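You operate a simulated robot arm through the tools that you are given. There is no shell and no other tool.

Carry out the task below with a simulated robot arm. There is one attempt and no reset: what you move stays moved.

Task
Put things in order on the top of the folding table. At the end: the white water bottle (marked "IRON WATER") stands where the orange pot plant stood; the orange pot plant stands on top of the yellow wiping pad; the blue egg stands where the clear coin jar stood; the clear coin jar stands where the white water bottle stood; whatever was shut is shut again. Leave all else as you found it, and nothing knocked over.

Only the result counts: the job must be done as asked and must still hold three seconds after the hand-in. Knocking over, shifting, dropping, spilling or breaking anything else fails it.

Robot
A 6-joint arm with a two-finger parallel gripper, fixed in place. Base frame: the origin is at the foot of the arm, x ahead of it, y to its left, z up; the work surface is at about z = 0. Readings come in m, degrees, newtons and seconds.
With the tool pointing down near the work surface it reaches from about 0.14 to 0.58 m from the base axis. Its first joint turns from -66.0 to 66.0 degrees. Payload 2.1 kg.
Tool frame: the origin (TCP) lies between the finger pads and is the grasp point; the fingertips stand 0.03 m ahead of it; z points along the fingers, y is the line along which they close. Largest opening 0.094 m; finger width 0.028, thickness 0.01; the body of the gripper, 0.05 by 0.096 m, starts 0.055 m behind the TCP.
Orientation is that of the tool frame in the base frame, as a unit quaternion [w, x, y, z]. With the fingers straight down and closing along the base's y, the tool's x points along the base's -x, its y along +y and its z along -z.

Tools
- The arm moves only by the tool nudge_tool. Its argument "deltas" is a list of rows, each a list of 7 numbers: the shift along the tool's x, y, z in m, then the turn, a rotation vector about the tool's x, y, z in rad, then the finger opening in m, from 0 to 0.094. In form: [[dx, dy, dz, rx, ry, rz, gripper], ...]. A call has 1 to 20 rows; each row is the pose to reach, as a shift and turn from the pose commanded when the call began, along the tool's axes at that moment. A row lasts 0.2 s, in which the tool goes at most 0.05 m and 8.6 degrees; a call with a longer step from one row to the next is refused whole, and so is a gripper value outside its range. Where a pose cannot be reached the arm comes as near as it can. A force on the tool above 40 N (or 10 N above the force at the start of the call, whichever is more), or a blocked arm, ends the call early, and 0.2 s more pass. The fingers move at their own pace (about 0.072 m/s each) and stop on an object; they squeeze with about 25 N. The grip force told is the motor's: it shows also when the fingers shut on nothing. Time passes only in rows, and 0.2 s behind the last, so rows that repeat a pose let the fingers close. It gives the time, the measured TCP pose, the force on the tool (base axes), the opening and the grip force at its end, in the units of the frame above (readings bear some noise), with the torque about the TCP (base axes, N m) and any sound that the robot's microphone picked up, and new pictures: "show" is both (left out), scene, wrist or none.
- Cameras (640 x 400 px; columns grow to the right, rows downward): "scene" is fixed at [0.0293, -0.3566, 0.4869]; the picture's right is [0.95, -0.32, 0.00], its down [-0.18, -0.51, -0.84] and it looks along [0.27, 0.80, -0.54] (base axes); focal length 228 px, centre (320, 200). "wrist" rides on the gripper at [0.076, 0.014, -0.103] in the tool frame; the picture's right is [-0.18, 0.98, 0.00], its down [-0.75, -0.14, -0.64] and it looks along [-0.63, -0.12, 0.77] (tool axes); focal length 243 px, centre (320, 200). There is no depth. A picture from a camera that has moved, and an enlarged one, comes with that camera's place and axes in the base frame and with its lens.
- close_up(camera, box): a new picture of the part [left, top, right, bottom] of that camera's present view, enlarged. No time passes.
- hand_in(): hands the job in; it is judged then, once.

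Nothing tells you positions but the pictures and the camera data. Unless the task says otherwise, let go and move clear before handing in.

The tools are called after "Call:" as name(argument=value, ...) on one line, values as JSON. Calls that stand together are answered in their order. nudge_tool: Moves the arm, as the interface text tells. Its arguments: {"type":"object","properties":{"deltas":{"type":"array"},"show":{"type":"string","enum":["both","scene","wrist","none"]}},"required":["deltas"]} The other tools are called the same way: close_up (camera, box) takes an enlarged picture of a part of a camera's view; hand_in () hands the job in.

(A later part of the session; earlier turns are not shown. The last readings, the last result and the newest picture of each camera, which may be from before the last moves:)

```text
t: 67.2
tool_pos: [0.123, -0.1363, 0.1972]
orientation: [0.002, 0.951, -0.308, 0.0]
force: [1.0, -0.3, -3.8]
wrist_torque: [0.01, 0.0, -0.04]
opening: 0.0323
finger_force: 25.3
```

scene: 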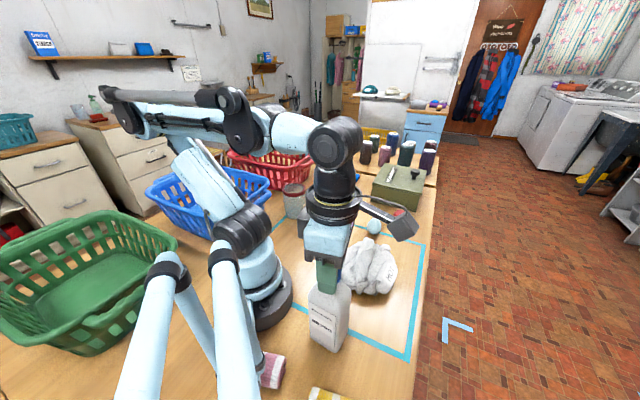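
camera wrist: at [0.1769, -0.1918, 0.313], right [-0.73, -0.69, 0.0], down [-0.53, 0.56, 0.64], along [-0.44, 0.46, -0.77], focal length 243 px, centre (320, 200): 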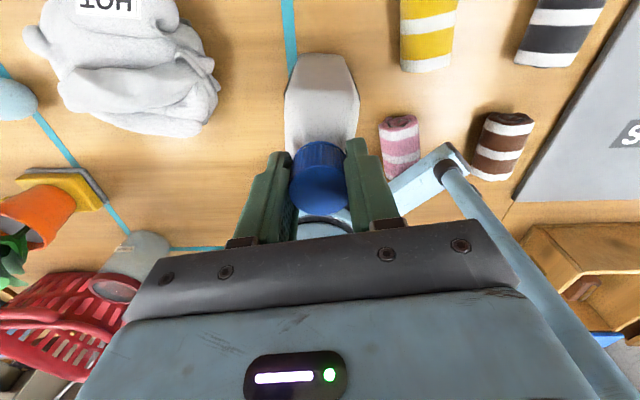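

Call:
nudge_tool(deltas=[[0, 0, 0.001, 0, 0, 0, 0.01], [0, 0, 0.0015, 0, 0, 0, 0.01], [0, 0, 0.0015, 0, 0, 0, 0.01]], show="scene")

Call:
close_up(camera="scene", box=[270, 250, 390, 360])

```text
t: 68.0
tool_pos: [0.1239, -0.1361, 0.1952]
orientation: [0.003, 0.951, -0.308, 0.0]
force: [0.9, -3.6, 19.2]
wrist_torque: [0.0, 0.01, 0.03]
opening: 0.0325
finger_force: 25.0
```

scene: 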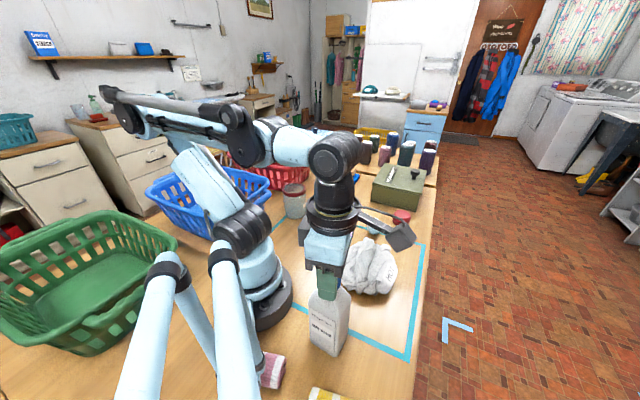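

```text
3.64 times, centred on (330, 305) of scene
camera zoom: at [0.0293, -0.3566, 0.487], right [0.95, -0.32, 0.0], down [-0.18, -0.51, -0.84], along [0.27, 0.8, -0.54], focal length 828 px, centre (284, -182)
```

zoom: 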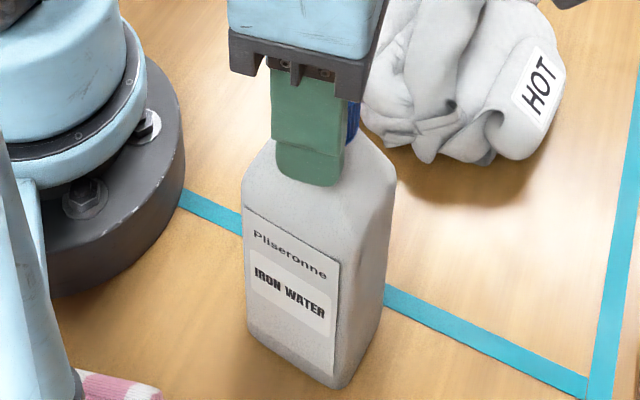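

The bottle is on the table, its base centred where the plant's was. I'll ease up a little and release.

Call:
nudge_tool(deltas=[[0, 0, -0.0012, 0, 0, 0, 0.01], [0, 0, -0.0012, 0, 0, 0, 0.01]], show="none")

```text
t: 68.6
tool_pos: [0.1233, -0.1365, 0.1956]
orientation: [0.003, 0.951, -0.309, 0.0]
force: [-0.2, 0.2, -4.5]
wrist_torque: [0.01, 0.02, -0.04]
opening: 0.0325
finger_force: 24.8
```

Call:
nudge_tool(deltas=[[0, 0, 0.0005, 0, 0, 0, 0.01], [0, 0, 0.0005, 0, 0, 0, 0.01]], show="none")

```text
t: 69.2
tool_pos: [0.1224, -0.1365, 0.1965]
orientation: [0.002, 0.951, -0.309, 0.0]
force: [-0.5, -0.4, -3.6]
wrist_torque: [0.01, 0.0, -0.01]
opening: 0.0325
finger_force: 24.7
```

Call:
nudge_tool(deltas=[[0, 0, 0.0004, 0, 0, 0, 0.01], [0, 0, 0.0004, 0, 0, 0, 0.01]], show="none")

```text
t: 69.8
tool_pos: [0.1217, -0.1364, 0.1964]
orientation: [0.002, 0.951, -0.309, 0.001]
force: [-0.3, 0.1, 1.0]
wrist_torque: [0.0, 0.0, -0.01]
opening: 0.0323
finger_force: 24.8
```

The force is now +1 N, so the bottle rests on the table. I'll open the fingers slowly.

Call:
nudge_tool(deltas=[[0, 0, 0, 0, 0, 0, 0.034], [0, 0, 0, 0, 0, 0, 0.04], [0, 0, 0, 0, 0, 0, 0.055], [0, 0, 0, 0, 0, 0, 0.075], [0, 0, 0, 0, 0, 0, 0.094], [0, 0, 0, 0, 0, 0, 0.094]], show="both")

```text
t: 71.2
tool_pos: [0.1218, -0.1372, 0.1964]
orientation: [0.002, 0.951, -0.309, 0.0]
force: [0.1, 0.2, 0.4]
wrist_torque: [-0.01, -0.03, -0.01]
opening: 0.094
finger_force: 0.0
camera wrist: at [0.1765, -0.1923, 0.2975], right [-0.73, -0.69, 0.0], down [-0.53, 0.56, 0.64], along [-0.44, 0.46, -0.77], focal length 243 px, centre (320, 200)
```

scene: 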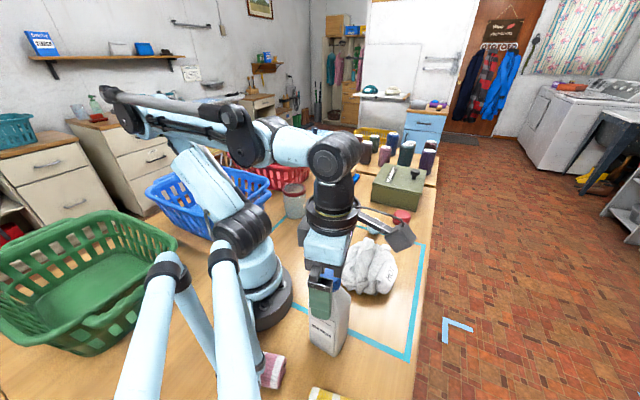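
wrist: 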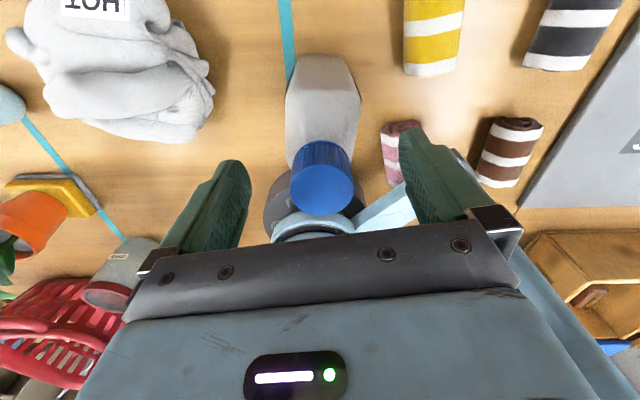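

The bottle stands free. I'll raise the hand straight up and look at the jar.

Call:
nudge_tool(deltas=[[0, 0, -0.015, 0, 0, 0, 0.094], [0, 0, -0.04, 0, 0, 0, 0.094], [0, 0, -0.07, 0, 0, 0, 0.094], [0, 0, -0.1, 0, 0, 0, 0.094], [0, 0, -0.13, 0, 0, 0, 0.094], [0, 0, -0.13, 0, 0, 0, 0.094]], show="wrist")

Call:
close_up(camera="scene", box=[270, 250, 390, 360])

Call:
close_up(camera="scene", box=[250, 165, 340, 240])

```text
t: 72.6
tool_pos: [0.1234, -0.135, 0.3278]
orientation: [0.002, 0.951, -0.309, 0.0]
force: [0.4, 0.0, 0.9]
wrist_torque: [0.01, 0.02, 0.0]
opening: 0.0939
finger_force: 0.1
camera wrist: at [0.1762, -0.1906, 0.4288], right [-0.73, -0.69, 0.0], down [-0.53, 0.56, 0.64], along [-0.44, 0.46, -0.77], focal length 243 px, centre (320, 200)
```

wrist: 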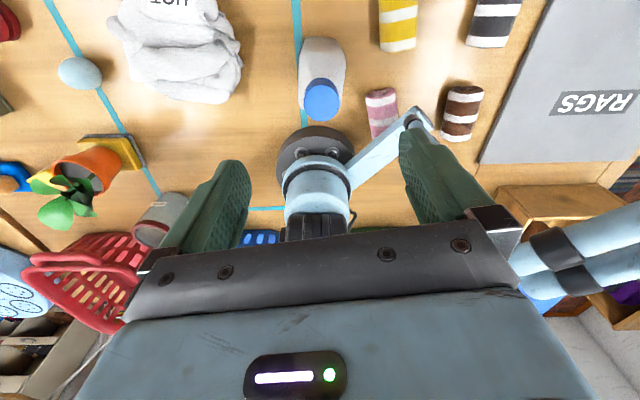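

```text
3.64 times, centred on (330, 305) of scene
camera zoom: at [0.0293, -0.3566, 0.4869], right [0.95, -0.32, 0.0], down [-0.18, -0.51, -0.84], along [0.27, 0.8, -0.54], focal length 828 px, centre (284, -182)
```

zoom: 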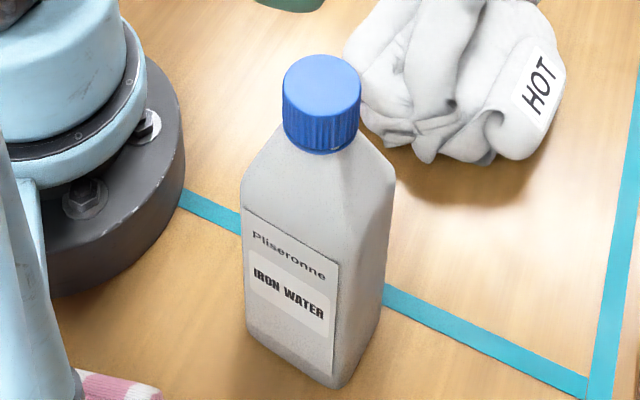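

```text
5.33 times, centred on (295, 202) of scene
camera zoom: at [0.0293, -0.3566, 0.4869], right [0.95, -0.32, 0.0], down [-0.18, -0.51, -0.84], along [0.27, 0.8, -0.54], focal length 1214 px, centre (453, 187)
```

zoom: 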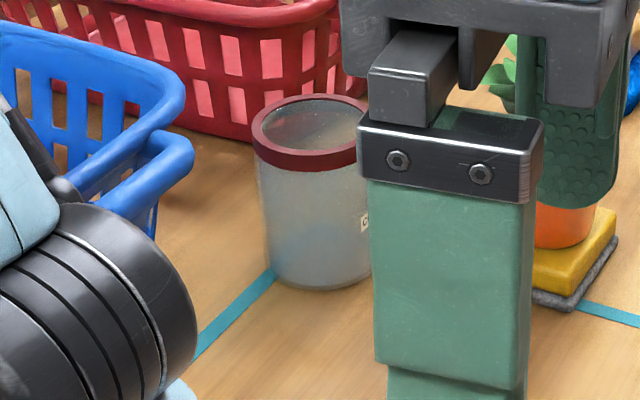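

The bottle now stands where the plant was. I'll swing round, high above everything, to over the jar, turning the hand so the fingers can later close along the side free of the baskets.

Call:
nudge_tool(deltas=[[0.012, -0.0185, 0, 0, 0, -0.1319, 0.094], [0.022, -0.0389, 0, 0, 0, -0.2638, 0.094], [0.0296, -0.0614, 0, 0, 0, -0.3957, 0.094], [0.0347, -0.0856, 0, 0, 0, -0.5276, 0.094], [0.0369, -0.111, 0, 0, 0, -0.6594, 0.094], [0.0361, -0.1375, 0, 0, 0, -0.7913, 0.094], [0.0319, -0.1645, 0, 0, 0, -0.9232, 0.094], [0.0244, -0.1918, 0, 0, 0, -1.0551, 0.094], [0.0134, -0.2188, 0, 0, 0, -1.187, 0.094], [-0.0012, -0.245, 0, 0, 0, -1.3189, 0.094], [-0.0192, -0.2704, 0, 0, 0, -1.4508, 0.094], [-0.0407, -0.294, 0, 0, 0, -1.5827, 0.094], [-0.0654, -0.3157, 0, 0, 0, -1.7146, 0.094], [-0.0933, -0.3349, 0, 0, 0, -1.8464, 0.094], [-0.1239, -0.3512, 0, 0, 0, -1.9783, 0.094], [-0.1571, -0.3643, 0, 0, 0, -2.1102, 0.094], [-0.1924, -0.3738, 0, 0, 0, -2.2421, 0.094], [-0.2295, -0.3792, 0, 0, 0, -2.374, 0.094], [-0.2295, -0.3792, 0, 0, 0, -2.374, 0.094]], show="both")

```text
t: 76.6
tool_pos: [0.1586, 0.3068, 0.3251]
orientation: [0.001, 0.642, 0.767, -0.002]
force: [0.6, 0.5, -0.4]
wrist_torque: [-0.03, 0.0, 0.0]
opening: 0.0938
finger_force: 0.1
camera wrist: at [0.1614, 0.3841, 0.4253], right [1.0, -0.01, 0.0], down [-0.01, -0.76, 0.65], along [-0.01, -0.65, -0.76], focal length 243 px, centre (320, 200)
```

scene: 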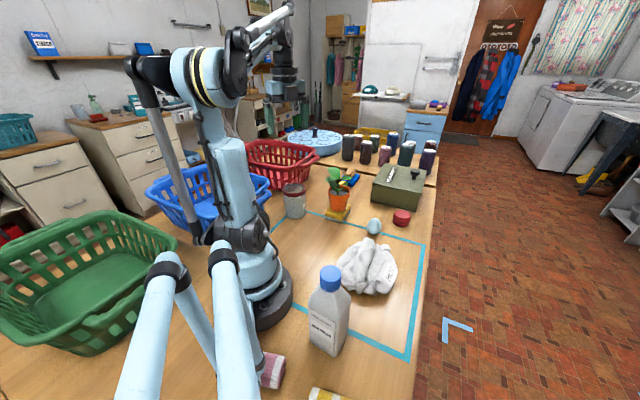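
wrist: 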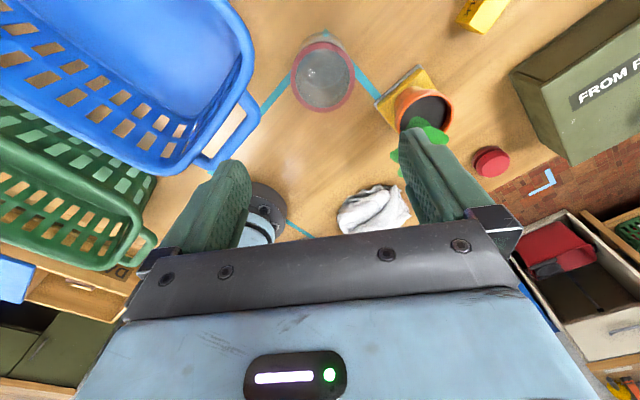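

Call:
close_up(camera="wrist", box=[220, 20, 420, 145])

Call:
close_up(camera="scene", box=[240, 160, 360, 240])

```text
3.20 times, centred on (320, 82) of wrist
camera zoom: at [0.1614, 0.3841, 0.4253], right [1.0, -0.01, 0.0], down [-0.01, -0.76, 0.65], along [-0.01, -0.65, -0.76], focal length 776 px, centre (320, 576)
```

zoom: 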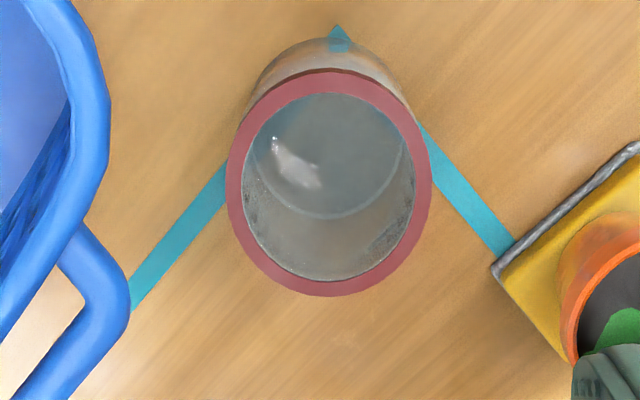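

```text
5.00 times, centred on (300, 200) of scene
camera zoom: at [0.0293, -0.3566, 0.4869], right [0.95, -0.32, 0.0], down [-0.18, -0.51, -0.84], along [0.27, 0.8, -0.54], focal length 1138 px, centre (420, 200)
```

zoom: 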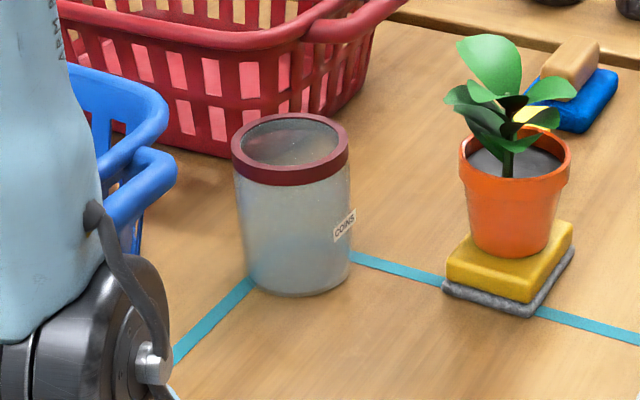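

The jar is an open, empty clear jar with a red rim: outer diameter about 0.081, top at about z = 0.09, centre near (0.164, 0.305). The baskets leave about 3 cm next to the fingers. I'll descend partway and re-measure.

Call:
nudge_tool(deltas=[[0, 0.001, 0.03, 0, 0, 0, 0.094], [0, 0.002, 0.06, 0, 0, 0, 0.094], [0, 0.003, 0.09, 0, 0, 0, 0.094], [0, 0.0035, 0.12, 0, 0, 0, 0.094], [0, 0.0035, 0.15, 0, 0, 0, 0.094], [0, 0.0035, 0.15, 0, 0, 0, 0.094]], show="both")

Call:
close_up(camera="wrist", box=[220, 40, 420, 200])

Call:
close_up(camera="scene", box=[240, 140, 360, 240])

```text
t: 78.0
tool_pos: [0.1609, 0.3055, 0.1744]
orientation: [0.0, 0.642, 0.766, -0.002]
force: [0.2, 0.1, 0.0]
wrist_torque: [0.02, 0.0, 0.0]
opening: 0.0941
finger_force: 0.0
camera wrist: at [0.1635, 0.3828, 0.2758], right [1.0, -0.01, 0.0], down [-0.01, -0.76, 0.65], along [-0.01, -0.65, -0.76], focal length 243 px, centre (320, 200)
```

scene: 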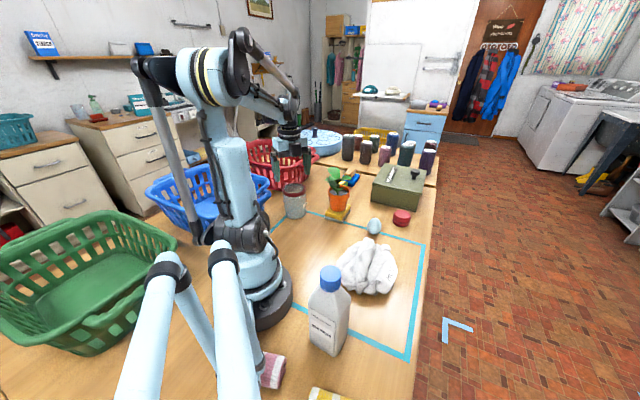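
wrist: 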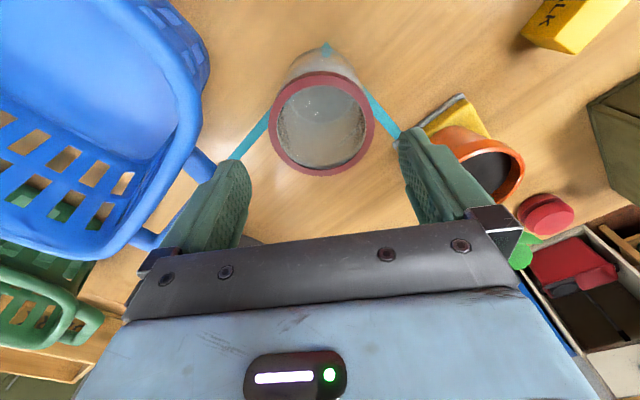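

```text
2.50 times, centred on (320, 120) of wrist
camera zoom: at [0.1635, 0.3828, 0.2758], right [1.0, -0.01, 0.0], down [-0.01, -0.76, 0.65], along [-0.01, -0.65, -0.76], focal length 606 px, centre (320, 400)
```

zoom: 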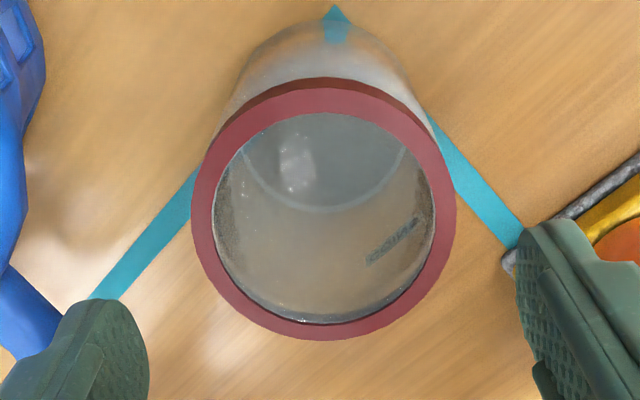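

```text
4.00 times, centred on (300, 190) of scene
camera zoom: at [0.0293, -0.3566, 0.4869], right [0.95, -0.32, 0.0], down [-0.18, -0.51, -0.84], along [0.27, 0.8, -0.54], focal length 910 px, centre (400, 240)
```

zoom: 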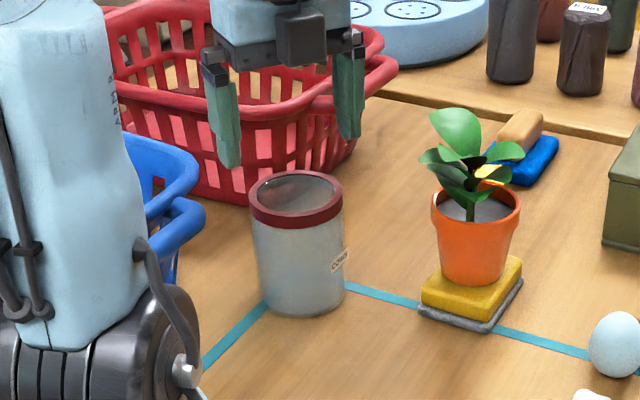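

Call:
nudge_tool(deltas=[[0, 0.0007, 0.015, 0, 0, 0, 0.094], [0, 0.0014, 0.03, 0, 0, 0, 0.094], [0, 0.0014, 0.042, 0, 0, 0, 0.094], [0, 0.0014, 0.042, 0, 0, 0, 0.094]], show="wrist")

Call:
close_up(camera="wrist", box=[220, 80, 420, 240])

Call:
close_up(camera="scene", box=[240, 140, 360, 240])

```text
t: 79.0
tool_pos: [0.1633, 0.3069, 0.1325]
orientation: [0.001, 0.642, 0.767, -0.001]
force: [0.7, -0.5, -0.1]
wrist_torque: [-0.02, 0.01, 0.01]
opening: 0.094
finger_force: 0.1
camera wrist: at [0.1658, 0.3836, 0.2333], right [1.0, -0.01, 0.0], down [-0.01, -0.76, 0.65], along [-0.01, -0.65, -0.76], focal length 243 px, centre (320, 200)
```

wrist: 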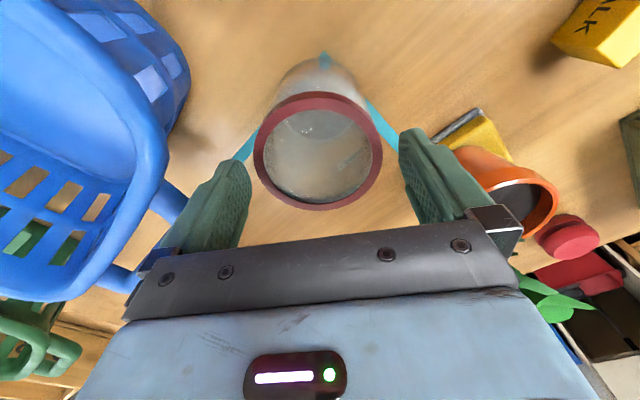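

```text
2.50 times, centred on (320, 160) of wrist
camera zoom: at [0.1658, 0.3836, 0.2333], right [1.0, -0.01, 0.0], down [-0.01, -0.76, 0.65], along [-0.01, -0.65, -0.76], focal length 606 px, centre (320, 300)
```

zoom: 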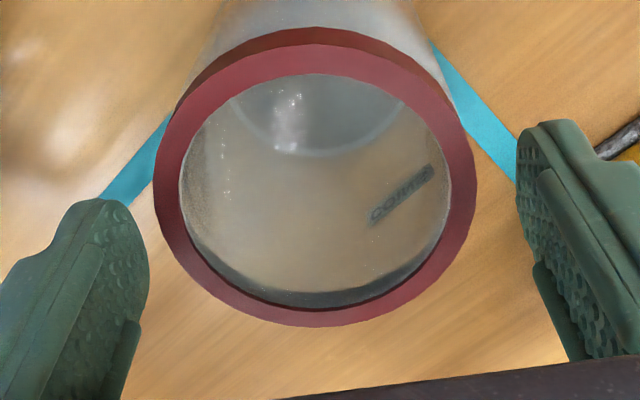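

```text
4.00 times, centred on (300, 190) of scene
camera zoom: at [0.0293, -0.3566, 0.4869], right [0.95, -0.32, 0.0], down [-0.18, -0.51, -0.84], along [0.27, 0.8, -0.54], focal length 910 px, centre (400, 240)
```

zoom: 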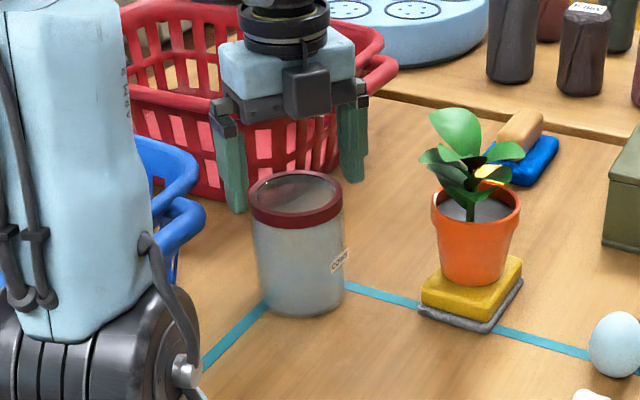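

Call:
nudge_tool(deltas=[[0, -0.002, 0.002, 0, 0, 0, 0.094], [0, -0.002, 0.006, 0, 0, 0, 0.094], [0, -0.002, 0.01, 0, 0, 0, 0.094], [0, -0.002, 0.015, 0, 0, 0, 0.094], [0, -0.002, 0.015, 0, 0, 0, 0.094]], show="wrist")

Call:
close_up(camera="wrist", box=[220, 80, 420, 240])

Call:
close_up(camera="scene", box=[260, 150, 340, 230])

```text
t: 80.2
tool_pos: [0.1614, 0.3053, 0.1173]
orientation: [0.001, 0.641, 0.767, -0.001]
force: [0.5, 0.6, -0.2]
wrist_torque: [0.0, -0.01, -0.02]
opening: 0.0939
finger_force: 0.0
camera wrist: at [0.1638, 0.3833, 0.218], right [1.0, -0.01, 0.0], down [-0.01, -0.76, 0.65], along [-0.01, -0.65, -0.76], focal length 243 px, centre (320, 200)
```

wrist: 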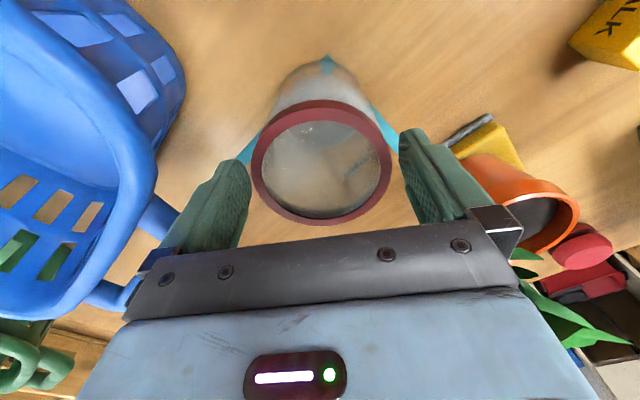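

```text
2.50 times, centred on (320, 160) of wrist
camera zoom: at [0.1638, 0.3833, 0.218], right [1.0, -0.01, 0.0], down [-0.01, -0.76, 0.65], along [-0.01, -0.65, -0.76], focal length 606 px, centre (320, 300)
```

zoom: 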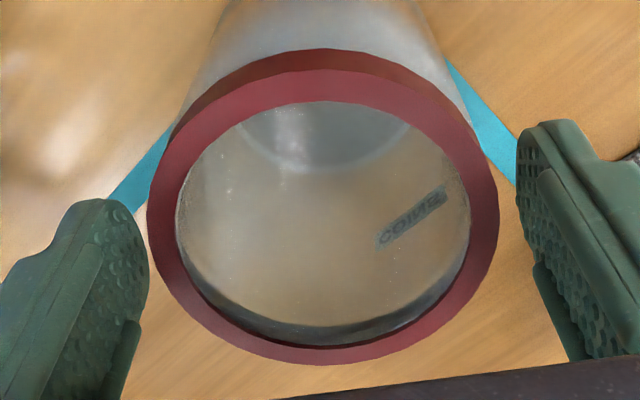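

```text
5.00 times, centred on (300, 190) of scene
camera zoom: at [0.0293, -0.3566, 0.4869], right [0.95, -0.32, 0.0], down [-0.18, -0.51, -0.84], along [0.27, 0.8, -0.54], focal length 1138 px, centre (420, 250)
```

zoom: 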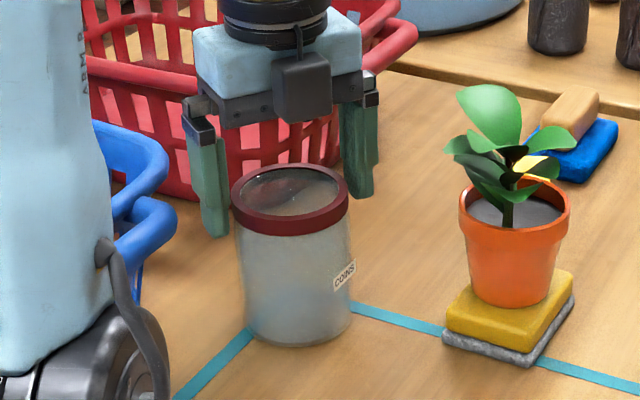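

The fingertips already straddle the rim with room on both sides. I'll go 16 mm lower and close on the rim.

Call:
nudge_tool(deltas=[[0, 0, 0.005, 0, 0, 0, 0.094], [0, 0, 0.01, 0, 0, 0, 0.094], [0, 0, 0.016, 0, 0, 0, 0.094], [0, 0, 0.016, 0, 0, 0, 0.094]], show="wrist")

Call:
close_up(camera="wrist", box=[220, 80, 420, 240])

```text
t: 81.2
tool_pos: [0.163, 0.3056, 0.1004]
orientation: [0.0, 0.643, 0.766, -0.001]
force: [-0.1, 0.0, -0.2]
wrist_torque: [-0.01, 0.02, 0.02]
opening: 0.0941
finger_force: 0.0
camera wrist: at [0.1636, 0.3837, 0.2025], right [1.0, -0.01, 0.0], down [-0.01, -0.76, 0.65], along [-0.01, -0.65, -0.76], focal length 243 px, centre (320, 200)
```

wrist: 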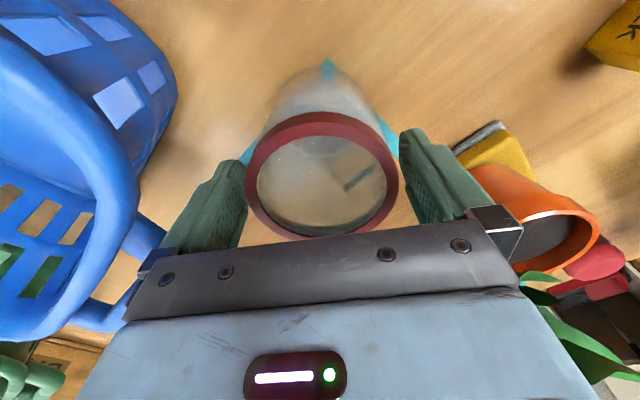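

```text
2.50 times, centred on (320, 160) of wrist
camera zoom: at [0.1636, 0.3837, 0.2025], right [1.0, -0.01, 0.0], down [-0.01, -0.76, 0.65], along [-0.01, -0.65, -0.76], focal length 606 px, centre (320, 300)
```

zoom: 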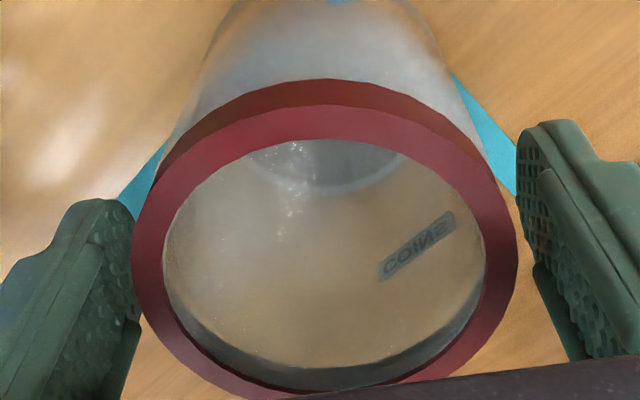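

The rim top sits level with the pads. Closing on it.

Call:
nudge_tool(deltas=[[0, 0.001, 0, 0, 0, 0, 0.092], [0, 0.001, 0, 0, 0, 0, 0.088], [0, 0.001, 0, 0, 0, 0, 0.084], [0, 0.001, 0, 0, 0, 0, 0.078], [0, 0.001, 0, 0, 0, 0, 0.06], [0, 0.001, 0, 0, 0, 0, 0.05], [0, 0.001, 0, 0, 0, 0, 0.05]], show="wrist")

Call:
close_up(camera="scene", box=[260, 150, 340, 230])

```text
t: 82.8
tool_pos: [0.1626, 0.3058, 0.101]
orientation: [0.001, 0.642, 0.766, -0.001]
force: [-2.0, 0.0, 0.0]
wrist_torque: [-0.03, 0.02, 0.0]
opening: 0.0796
finger_force: 24.8
camera wrist: at [0.1646, 0.3841, 0.2024], right [1.0, -0.01, 0.0], down [-0.01, -0.76, 0.65], along [-0.01, -0.65, -0.76], focal length 243 px, centre (320, 200)
```

wrist: 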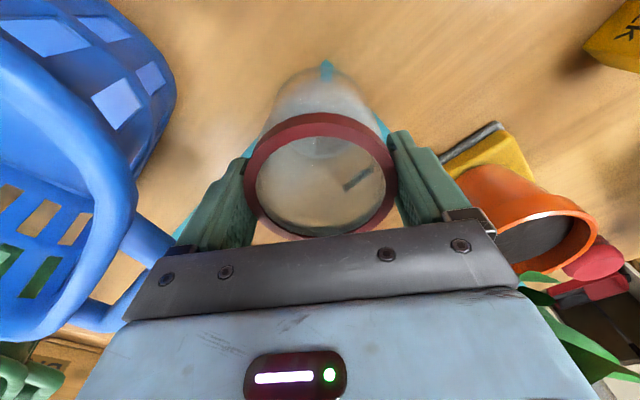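

```text
5.00 times, centred on (300, 190) of scene
camera zoom: at [0.0293, -0.3566, 0.4869], right [0.95, -0.32, 0.0], down [-0.18, -0.51, -0.84], along [0.27, 0.8, -0.54], focal length 1138 px, centre (420, 250)
```

zoom: 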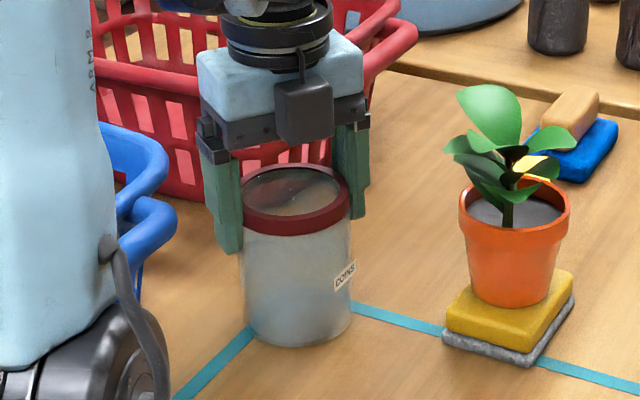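

The grip holds at 0.0796 m. I'll lift the jar slowly and check the load.

Call:
nudge_tool(deltas=[[0, 0, -0.001, 0, 0, 0, 0.05], [0, 0, -0.002, 0, 0, 0, 0.05], [0, 0, -0.004, 0, 0, 0, 0.05], [0, 0, -0.006, 0, 0, 0, 0.05], [0, 0, -0.008, 0, 0, 0, 0.05], [0, 0, -0.008, 0, 0, 0, 0.05]], show="wrist")

Call:
close_up(camera="scene", box=[260, 150, 340, 230])

```text
t: 84.2
tool_pos: [0.1625, 0.305, 0.1103]
orientation: [0.001, 0.642, 0.767, -0.002]
force: [0.8, -0.8, -3.2]
wrist_torque: [0.02, 0.0, 0.01]
opening: 0.0794
finger_force: 24.7
camera wrist: at [0.1644, 0.3837, 0.2105], right [1.0, -0.01, 0.0], down [-0.01, -0.76, 0.65], along [-0.01, -0.65, -0.76], focal length 243 px, centre (320, 200)
```

wrist: 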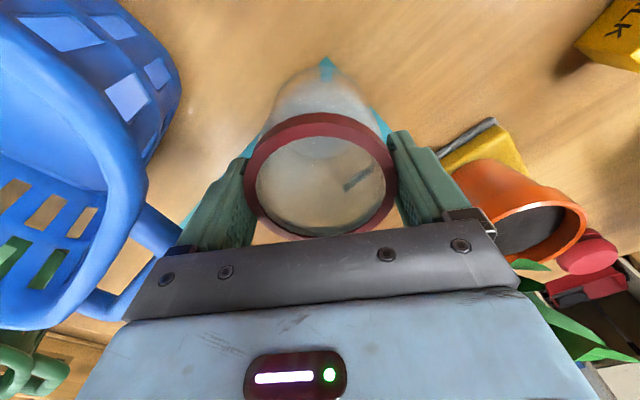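

```text
5.00 times, centred on (300, 190) of scene
camera zoom: at [0.0293, -0.3566, 0.487], right [0.95, -0.32, 0.0], down [-0.18, -0.51, -0.84], along [0.27, 0.8, -0.54], focal length 1138 px, centre (420, 250)
```

zoom: 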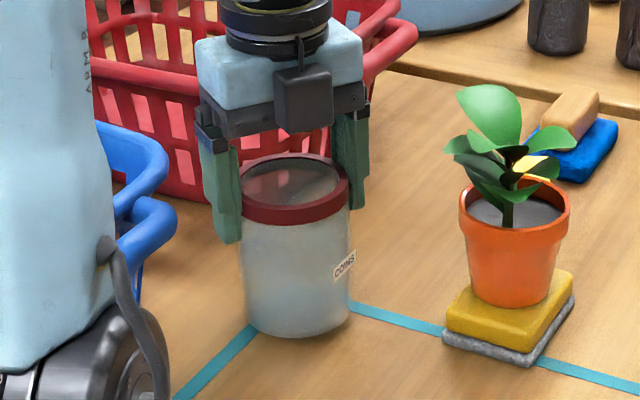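

The jar hangs at about 3.2 N and is stable. I'll raise it 5 cm and carry it to the bottle's old place at about (0.150, 0.149), turning the hand 40° so the fingers stay clear of the arm's base.

Call:
nudge_tool(deltas=[[0, 0, -0.005, 0, 0, 0, 0.05], [0, 0, -0.015, 0, 0, 0, 0.05], [0, 0, -0.027, 0, 0, 0, 0.05], [0, 0, -0.04, 0, 0, 0, 0.05], [0, 0, -0.05, 0, 0, 0, 0.05], [-0.0077, -0.0021, -0.05, 0, 0, 0.035, 0.05], [-0.0231, -0.0063, -0.05, 0, 0, 0.105, 0.05], [-0.0385, -0.0105, -0.05, 0, 0, 0.175, 0.05], [-0.0538, -0.0146, -0.05, 0, 0, 0.244, 0.05], [-0.0692, -0.0188, -0.05, 0, 0, 0.314, 0.05], [-0.0846, -0.023, -0.05, 0, 0, 0.384, 0.05], [-0.1, -0.0272, -0.05, 0, 0, 0.454, 0.05], [-0.1154, -0.0314, -0.05, 0, 0, 0.524, 0.05], [-0.1307, -0.0355, -0.05, 0, 0, 0.593, 0.05], [-0.1461, -0.0397, -0.05, 0, 0, 0.663, 0.05], [-0.1538, -0.0418, -0.05, 0, 0, 0.698, 0.05], [-0.1538, -0.0418, -0.05, 0, 0, 0.698, 0.05]], show="both")

Call:
close_up(camera="scene", box=[250, 160, 350, 270])

```text
t: 87.8
tool_pos: [0.148, 0.1483, 0.1601]
orientation: [0.001, 0.866, 0.501, -0.001]
force: [-0.8, 0.3, -2.6]
wrist_torque: [0.0, 0.0, 0.0]
opening: 0.0795
finger_force: 25.0
camera wrist: at [0.1997, 0.2063, 0.2612], right [0.76, -0.65, 0.0], down [-0.5, -0.58, 0.64], along [-0.42, -0.49, -0.76], focal length 243 px, centre (320, 200)
```

scene: 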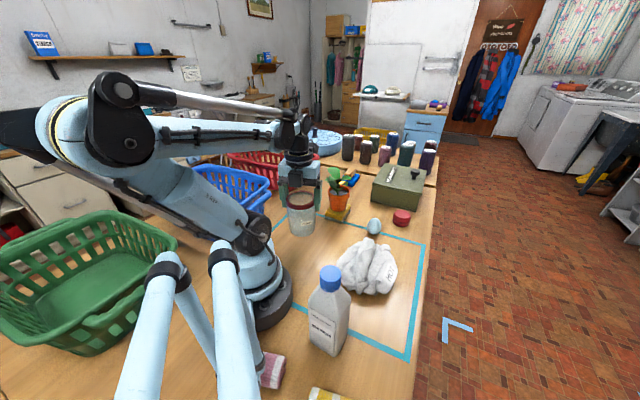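
wrist: 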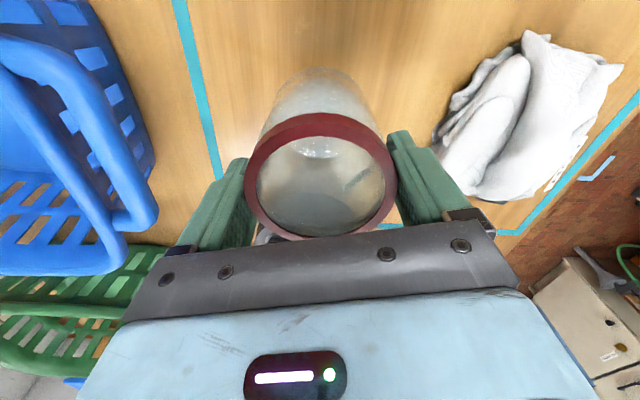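

```text
3.64 times, centred on (300, 215) of scene
camera zoom: at [0.0293, -0.3566, 0.487], right [0.95, -0.32, 0.0], down [-0.18, -0.51, -0.84], along [0.27, 0.8, -0.54], focal length 828 px, centre (393, 146)
```

zoom: 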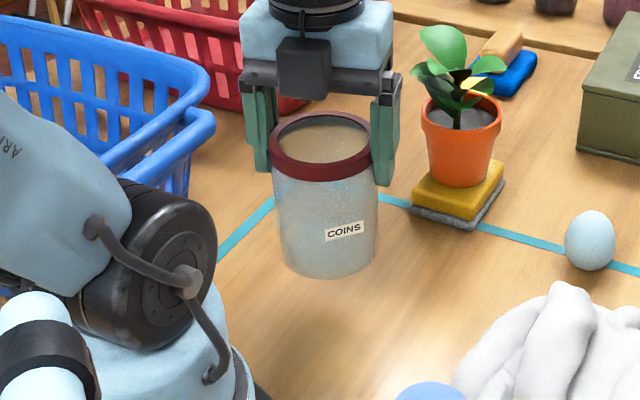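

The jar is above the bottle's old place and held upright. I'll lower it.

Call:
nudge_tool(deltas=[[0, 0, 0.005, 0, 0, 0, 0.05], [0, 0, 0.015, 0, 0, 0, 0.05], [0, 0, 0.026, 0, 0, 0, 0.05], [0, 0, 0.037, 0, 0, 0, 0.05], [0, 0, 0.046, 0, 0, 0, 0.05], [0, 0, 0.052, 0, 0, 0, 0.05], [0, 0, 0.055, 0, 0, 0, 0.05], [0, 0, 0.055, 0, 0, 0, 0.05]], show="none")

Call:
close_up(camera="scene", box=[250, 160, 350, 270])

```text
t: 89.6
tool_pos: [0.1481, 0.1472, 0.1053]
orientation: [0.002, 0.865, 0.501, -0.001]
force: [-1.1, -0.2, -2.2]
wrist_torque: [0.01, 0.02, -0.01]
opening: 0.0796
finger_force: 24.6
```

```text
3.64 times, centred on (300, 215) of scene
camera zoom: at [0.0293, -0.3566, 0.487], right [0.95, -0.32, 0.0], down [-0.18, -0.51, -0.84], along [0.27, 0.8, -0.54], focal length 828 px, centre (393, 146)
```

zoom: 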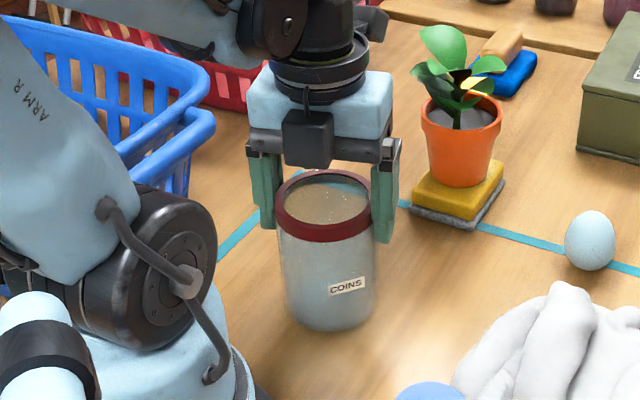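

The jar's base lines up with the bottle's old base to within about a millimetre in the picture. I'll do the final lowering in small steps.

Call:
nudge_tool(deltas=[[0, 0, 0.001, 0, 0, 0, 0.05], [0, 0, 0.002, 0, 0, 0, 0.05], [0, 0, 0.003, 0, 0, 0, 0.05], [0, 0, 0.003, 0, 0, 0, 0.05]], show="none")

```text
t: 90.6
tool_pos: [0.1484, 0.148, 0.1028]
orientation: [0.002, 0.865, 0.501, -0.001]
force: [0.3, -0.3, -3.3]
wrist_torque: [0.04, -0.03, 0.0]
opening: 0.0795
finger_force: 25.4
```

Call:
nudge_tool(deltas=[[0, 0, 0.0008, 0, 0, 0, 0.05], [0, 0, 0.0012, 0, 0, 0, 0.05], [0, 0, 0.0012, 0, 0, 0, 0.05]], show="none")

```text
t: 91.4
tool_pos: [0.1474, 0.1479, 0.1013]
orientation: [0.002, 0.866, 0.501, -0.002]
force: [0.4, -3.4, 12.6]
wrist_torque: [0.07, 0.17, 0.04]
opening: 0.0795
finger_force: 25.5
```

Contact is at about 12 N. I'll relax slightly and open the fingers.

Call:
nudge_tool(deltas=[[0, 0, -0.0005, 0, 0, 0, 0.05], [0, 0, -0.0005, 0, 0, 0, 0.05]], show="none")

```text
t: 92.0
tool_pos: [0.1475, 0.1479, 0.1018]
orientation: [0.0, 0.865, 0.501, -0.001]
force: [-0.7, 0.4, -2.9]
wrist_torque: [0.03, 0.0, 0.0]
opening: 0.0795
finger_force: 25.5
```

Call:
nudge_tool(deltas=[[0, 0, 0.0003, 0, 0, 0, 0.05], [0, 0, 0.0003, 0, 0, 0, 0.05]], show="none")

```text
t: 92.6
tool_pos: [0.1473, 0.1475, 0.1011]
orientation: [0.001, 0.866, 0.501, -0.002]
force: [0.1, 0.9, 0.2]
wrist_torque: [0.16, 0.08, -0.01]
opening: 0.0796
finger_force: 25.4
```

The table now carries the jar. Opening gently.

Call:
nudge_tool(deltas=[[0, 0, 0, 0, 0, 0, 0.081], [0, 0, 0, 0, 0, 0, 0.084], [0, 0, 0, 0, 0, 0, 0.088], [0, 0, 0, 0, 0, 0, 0.094], [0, 0, 0, 0, 0, 0, 0.094]], show="wrist")

Call:
close_up(camera="wrist", box=[220, 80, 420, 240])

Call:
close_up(camera="scene", box=[250, 160, 350, 270])

```text
t: 93.8
tool_pos: [0.1483, 0.148, 0.1019]
orientation: [0.002, 0.866, 0.501, -0.001]
force: [-0.5, -0.3, 0.7]
wrist_torque: [-0.01, 0.01, 0.01]
opening: 0.0942
finger_force: 0.0
camera wrist: at [0.1993, 0.2061, 0.2023], right [0.76, -0.65, 0.0], down [-0.5, -0.58, 0.64], along [-0.42, -0.49, -0.76], focal length 243 px, centre (320, 200)
```

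wrist: 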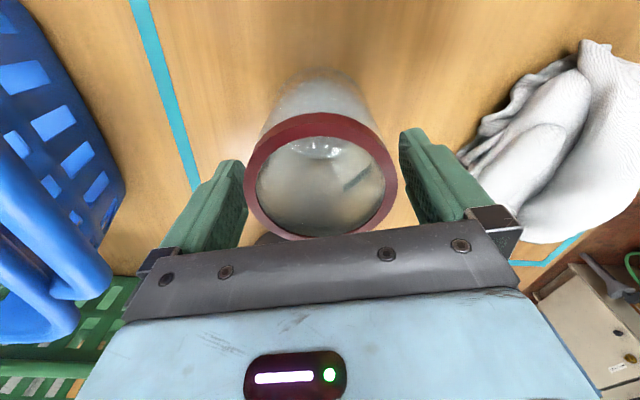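

```text
2.50 times, centred on (320, 160) of wrist
camera zoom: at [0.1993, 0.2061, 0.2023], right [0.76, -0.65, 0.0], down [-0.5, -0.58, 0.64], along [-0.42, -0.49, -0.76], focal length 606 px, centre (320, 300)
```

zoom: 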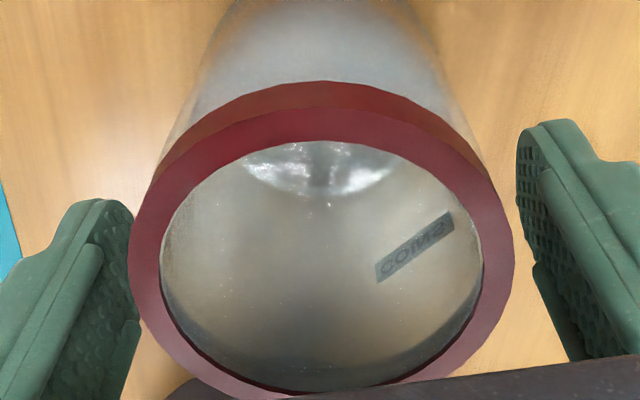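

```text
3.64 times, centred on (300, 215) of scene
camera zoom: at [0.0293, -0.3566, 0.4869], right [0.95, -0.32, 0.0], down [-0.18, -0.51, -0.84], along [0.27, 0.8, -0.54], focal length 828 px, centre (393, 146)
```

zoom: 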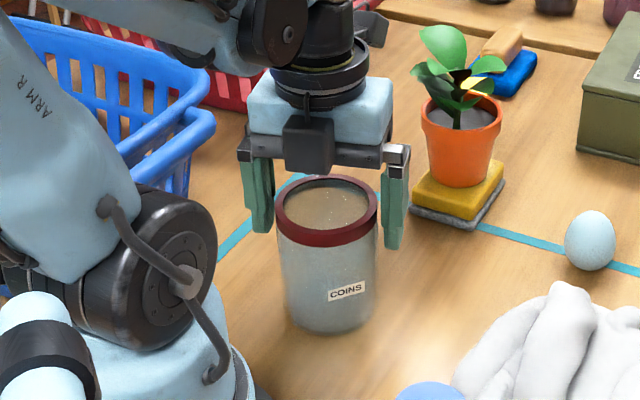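

The jar stands free and the fingers are centred about it. I'll raise straight up.

Call:
nudge_tool(deltas=[[0, 0, -0.008, 0, 0, 0, 0.094], [0, 0, -0.018, 0, 0, 0, 0.094], [0, 0, -0.03, 0, 0, 0, 0.094], [0, 0, -0.055, 0, 0, 0, 0.094], [0, 0, -0.085, 0, 0, 0, 0.094], [0, 0, -0.12, 0, 0, 0, 0.094], [0, 0, -0.15, 0, 0, 0, 0.094], [0, 0, -0.15, 0, 0, 0, 0.094]], show="both")

Call:
close_up(camera="scene", box=[320, 190, 420, 260])

```text
t: 95.6
tool_pos: [0.1482, 0.1488, 0.2506]
orientation: [0.001, 0.866, 0.501, -0.001]
force: [-0.3, -0.4, 0.0]
wrist_torque: [-0.02, 0.0, 0.02]
opening: 0.0938
finger_force: 0.1
camera wrist: at [0.2, 0.2084, 0.3518], right [0.76, -0.65, 0.0], down [-0.5, -0.58, 0.64], along [-0.42, -0.49, -0.76], focal length 243 px, centre (320, 200)
```

scene: 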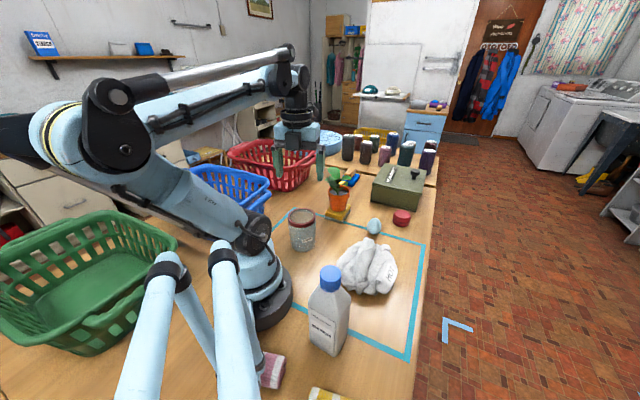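
wrist: 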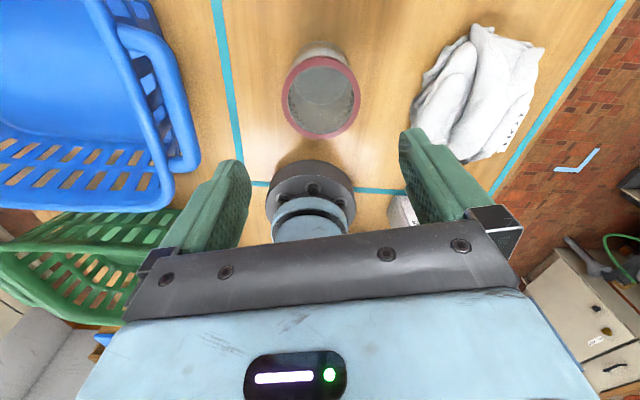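

```text
5.71 times, centred on (370, 225) of scene
camera zoom: at [0.0293, -0.3566, 0.4869], right [0.95, -0.32, 0.0], down [-0.18, -0.51, -0.84], along [0.27, 0.8, -0.54], focal length 1300 px, centre (34, 57)
```

zoom: 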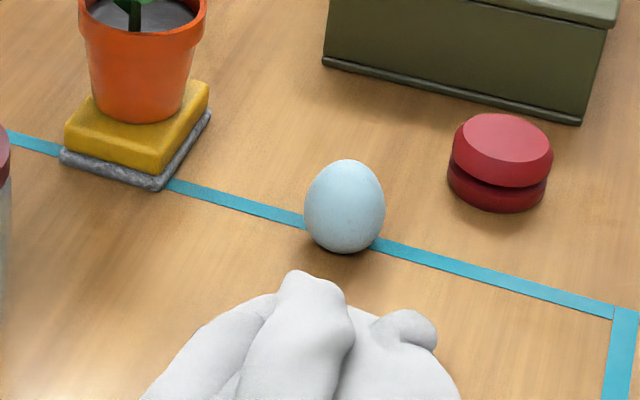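

The jar now stands where the bottle was. Last is the egg, at about (0.372, 0.12), roughly 0.045 wide and 0.056 tall. I'll move over it while turning the hand by stages, so the camera stalk will be clear of the baskets at the drop-off.

Call:
nudge_tool(deltas=[[0.0058, 0.0139, -0.01, 0, 0, -0.1484, 0.094], [0.0116, 0.0278, -0.02, 0, 0, -0.2968, 0.094], [0.0174, 0.0416, -0.02, 0, 0, -0.4452, 0.094], [0.0232, 0.0555, -0.02, 0, 0, -0.5936, 0.094], [0.029, 0.0694, -0.02, 0, 0, -0.742, 0.094], [0.0348, 0.0833, -0.02, 0, 0, -0.8904, 0.094], [0.0406, 0.0972, -0.02, 0, 0, -1.0388, 0.094], [0.0463, 0.111, -0.02, 0, 0, -1.1872, 0.094], [0.0521, 0.1249, -0.02, 0, 0, -1.3356, 0.094], [0.0579, 0.1388, -0.02, 0, 0, -1.484, 0.094], [0.0637, 0.1527, -0.02, 0, 0, -1.6324, 0.094], [0.0695, 0.1666, -0.02, 0, 0, -1.7808, 0.094], [0.0753, 0.1804, -0.02, 0, 0, -1.9292, 0.094], [0.0811, 0.1943, -0.02, 0, 0, -2.0776, 0.094], [0.0869, 0.2082, -0.02, 0, 0, -2.226, 0.094], [0.0869, 0.2082, -0.02, 0, 0, -2.226, 0.094]], show="scene")

```text
t: 99.0
tool_pos: [0.374, 0.1194, 0.2714]
orientation: [-0.001, -0.068, 0.998, -0.002]
force: [0.4, 0.2, 0.5]
wrist_torque: [0.01, 0.05, 0.01]
opening: 0.0942
finger_force: 0.0
```

scene: 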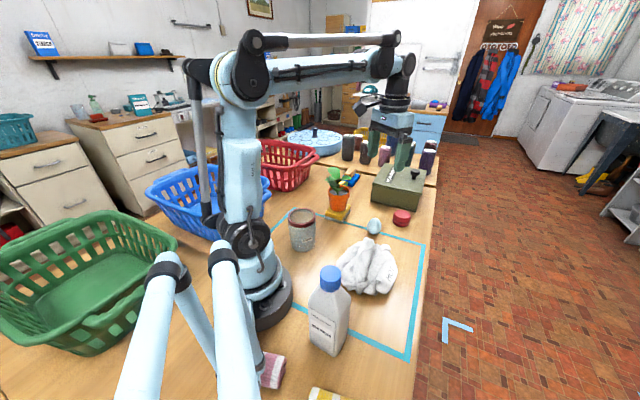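

Call:
nudge_tool(deltas=[[0, 0, 0, 0, 0, -0.1484, 0.094], [0, 0, 0, 0, 0, -0.2968, 0.094], [0, 0, 0, 0, 0, -0.4452, 0.094], [0, 0, 0, 0, 0, -0.5936, 0.094], [0, 0, 0, 0, 0, -0.742, 0.094], [0, 0, 0, 0, 0, -0.8904, 0.094], [0, 0, 0, 0, 0, -1.0388, 0.094], [0, 0, 0, 0, 0, -1.1872, 0.094], [0, 0, 0, 0, 0, -1.3356, 0.094], [0, 0, 0, 0, 0, -1.484, 0.094], [0, 0, 0, 0, 0, -1.6324, 0.094], [0, 0, 0, 0, 0, -1.7808, 0.094], [0, 0, 0, 0, 0, -1.9292, 0.094], [0, 0, 0, 0, 0, -2.047, 0.094], [0, 0, 0, 0, 0, -2.047, 0.094]], show="both")

Call:
close_up(camera="wrist", box=[220, 30, 420, 155])

```text
t: 102.2
tool_pos: [0.3726, 0.1183, 0.2703]
orientation: [0.001, 0.888, -0.461, 0.0]
force: [0.7, -0.5, 0.0]
wrist_torque: [0.01, -0.01, 0.01]
opening: 0.0938
finger_force: 0.1
camera wrist: at [0.4054, 0.0492, 0.3724], right [-0.91, -0.41, 0.0], down [-0.32, 0.7, 0.64], along [-0.27, 0.58, -0.77], focal length 243 px, centre (320, 200)
```

scene: 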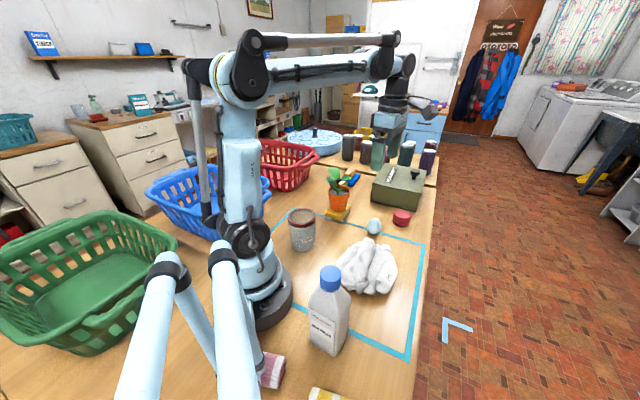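
wrist: 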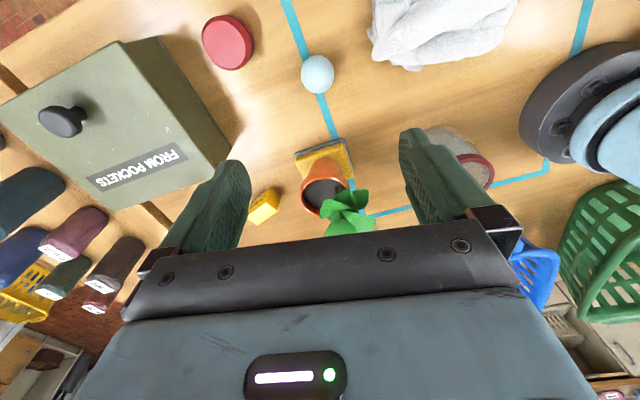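

```text
3.20 times, centred on (320, 92) of wrist
camera zoom: at [0.4054, 0.0492, 0.3724], right [-0.91, -0.41, 0.0], down [-0.32, 0.7, 0.64], along [-0.27, 0.58, -0.77], focal length 776 px, centre (320, 544)
```

zoom: 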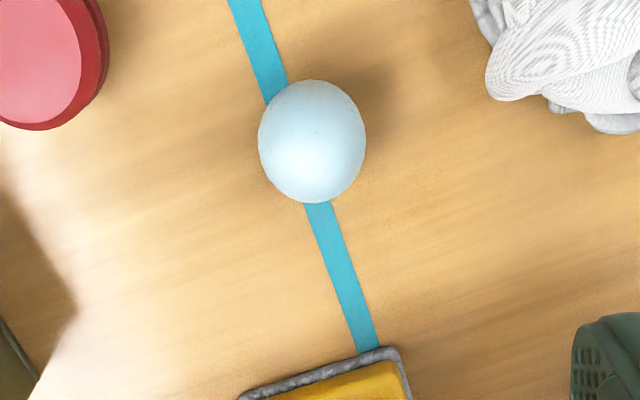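

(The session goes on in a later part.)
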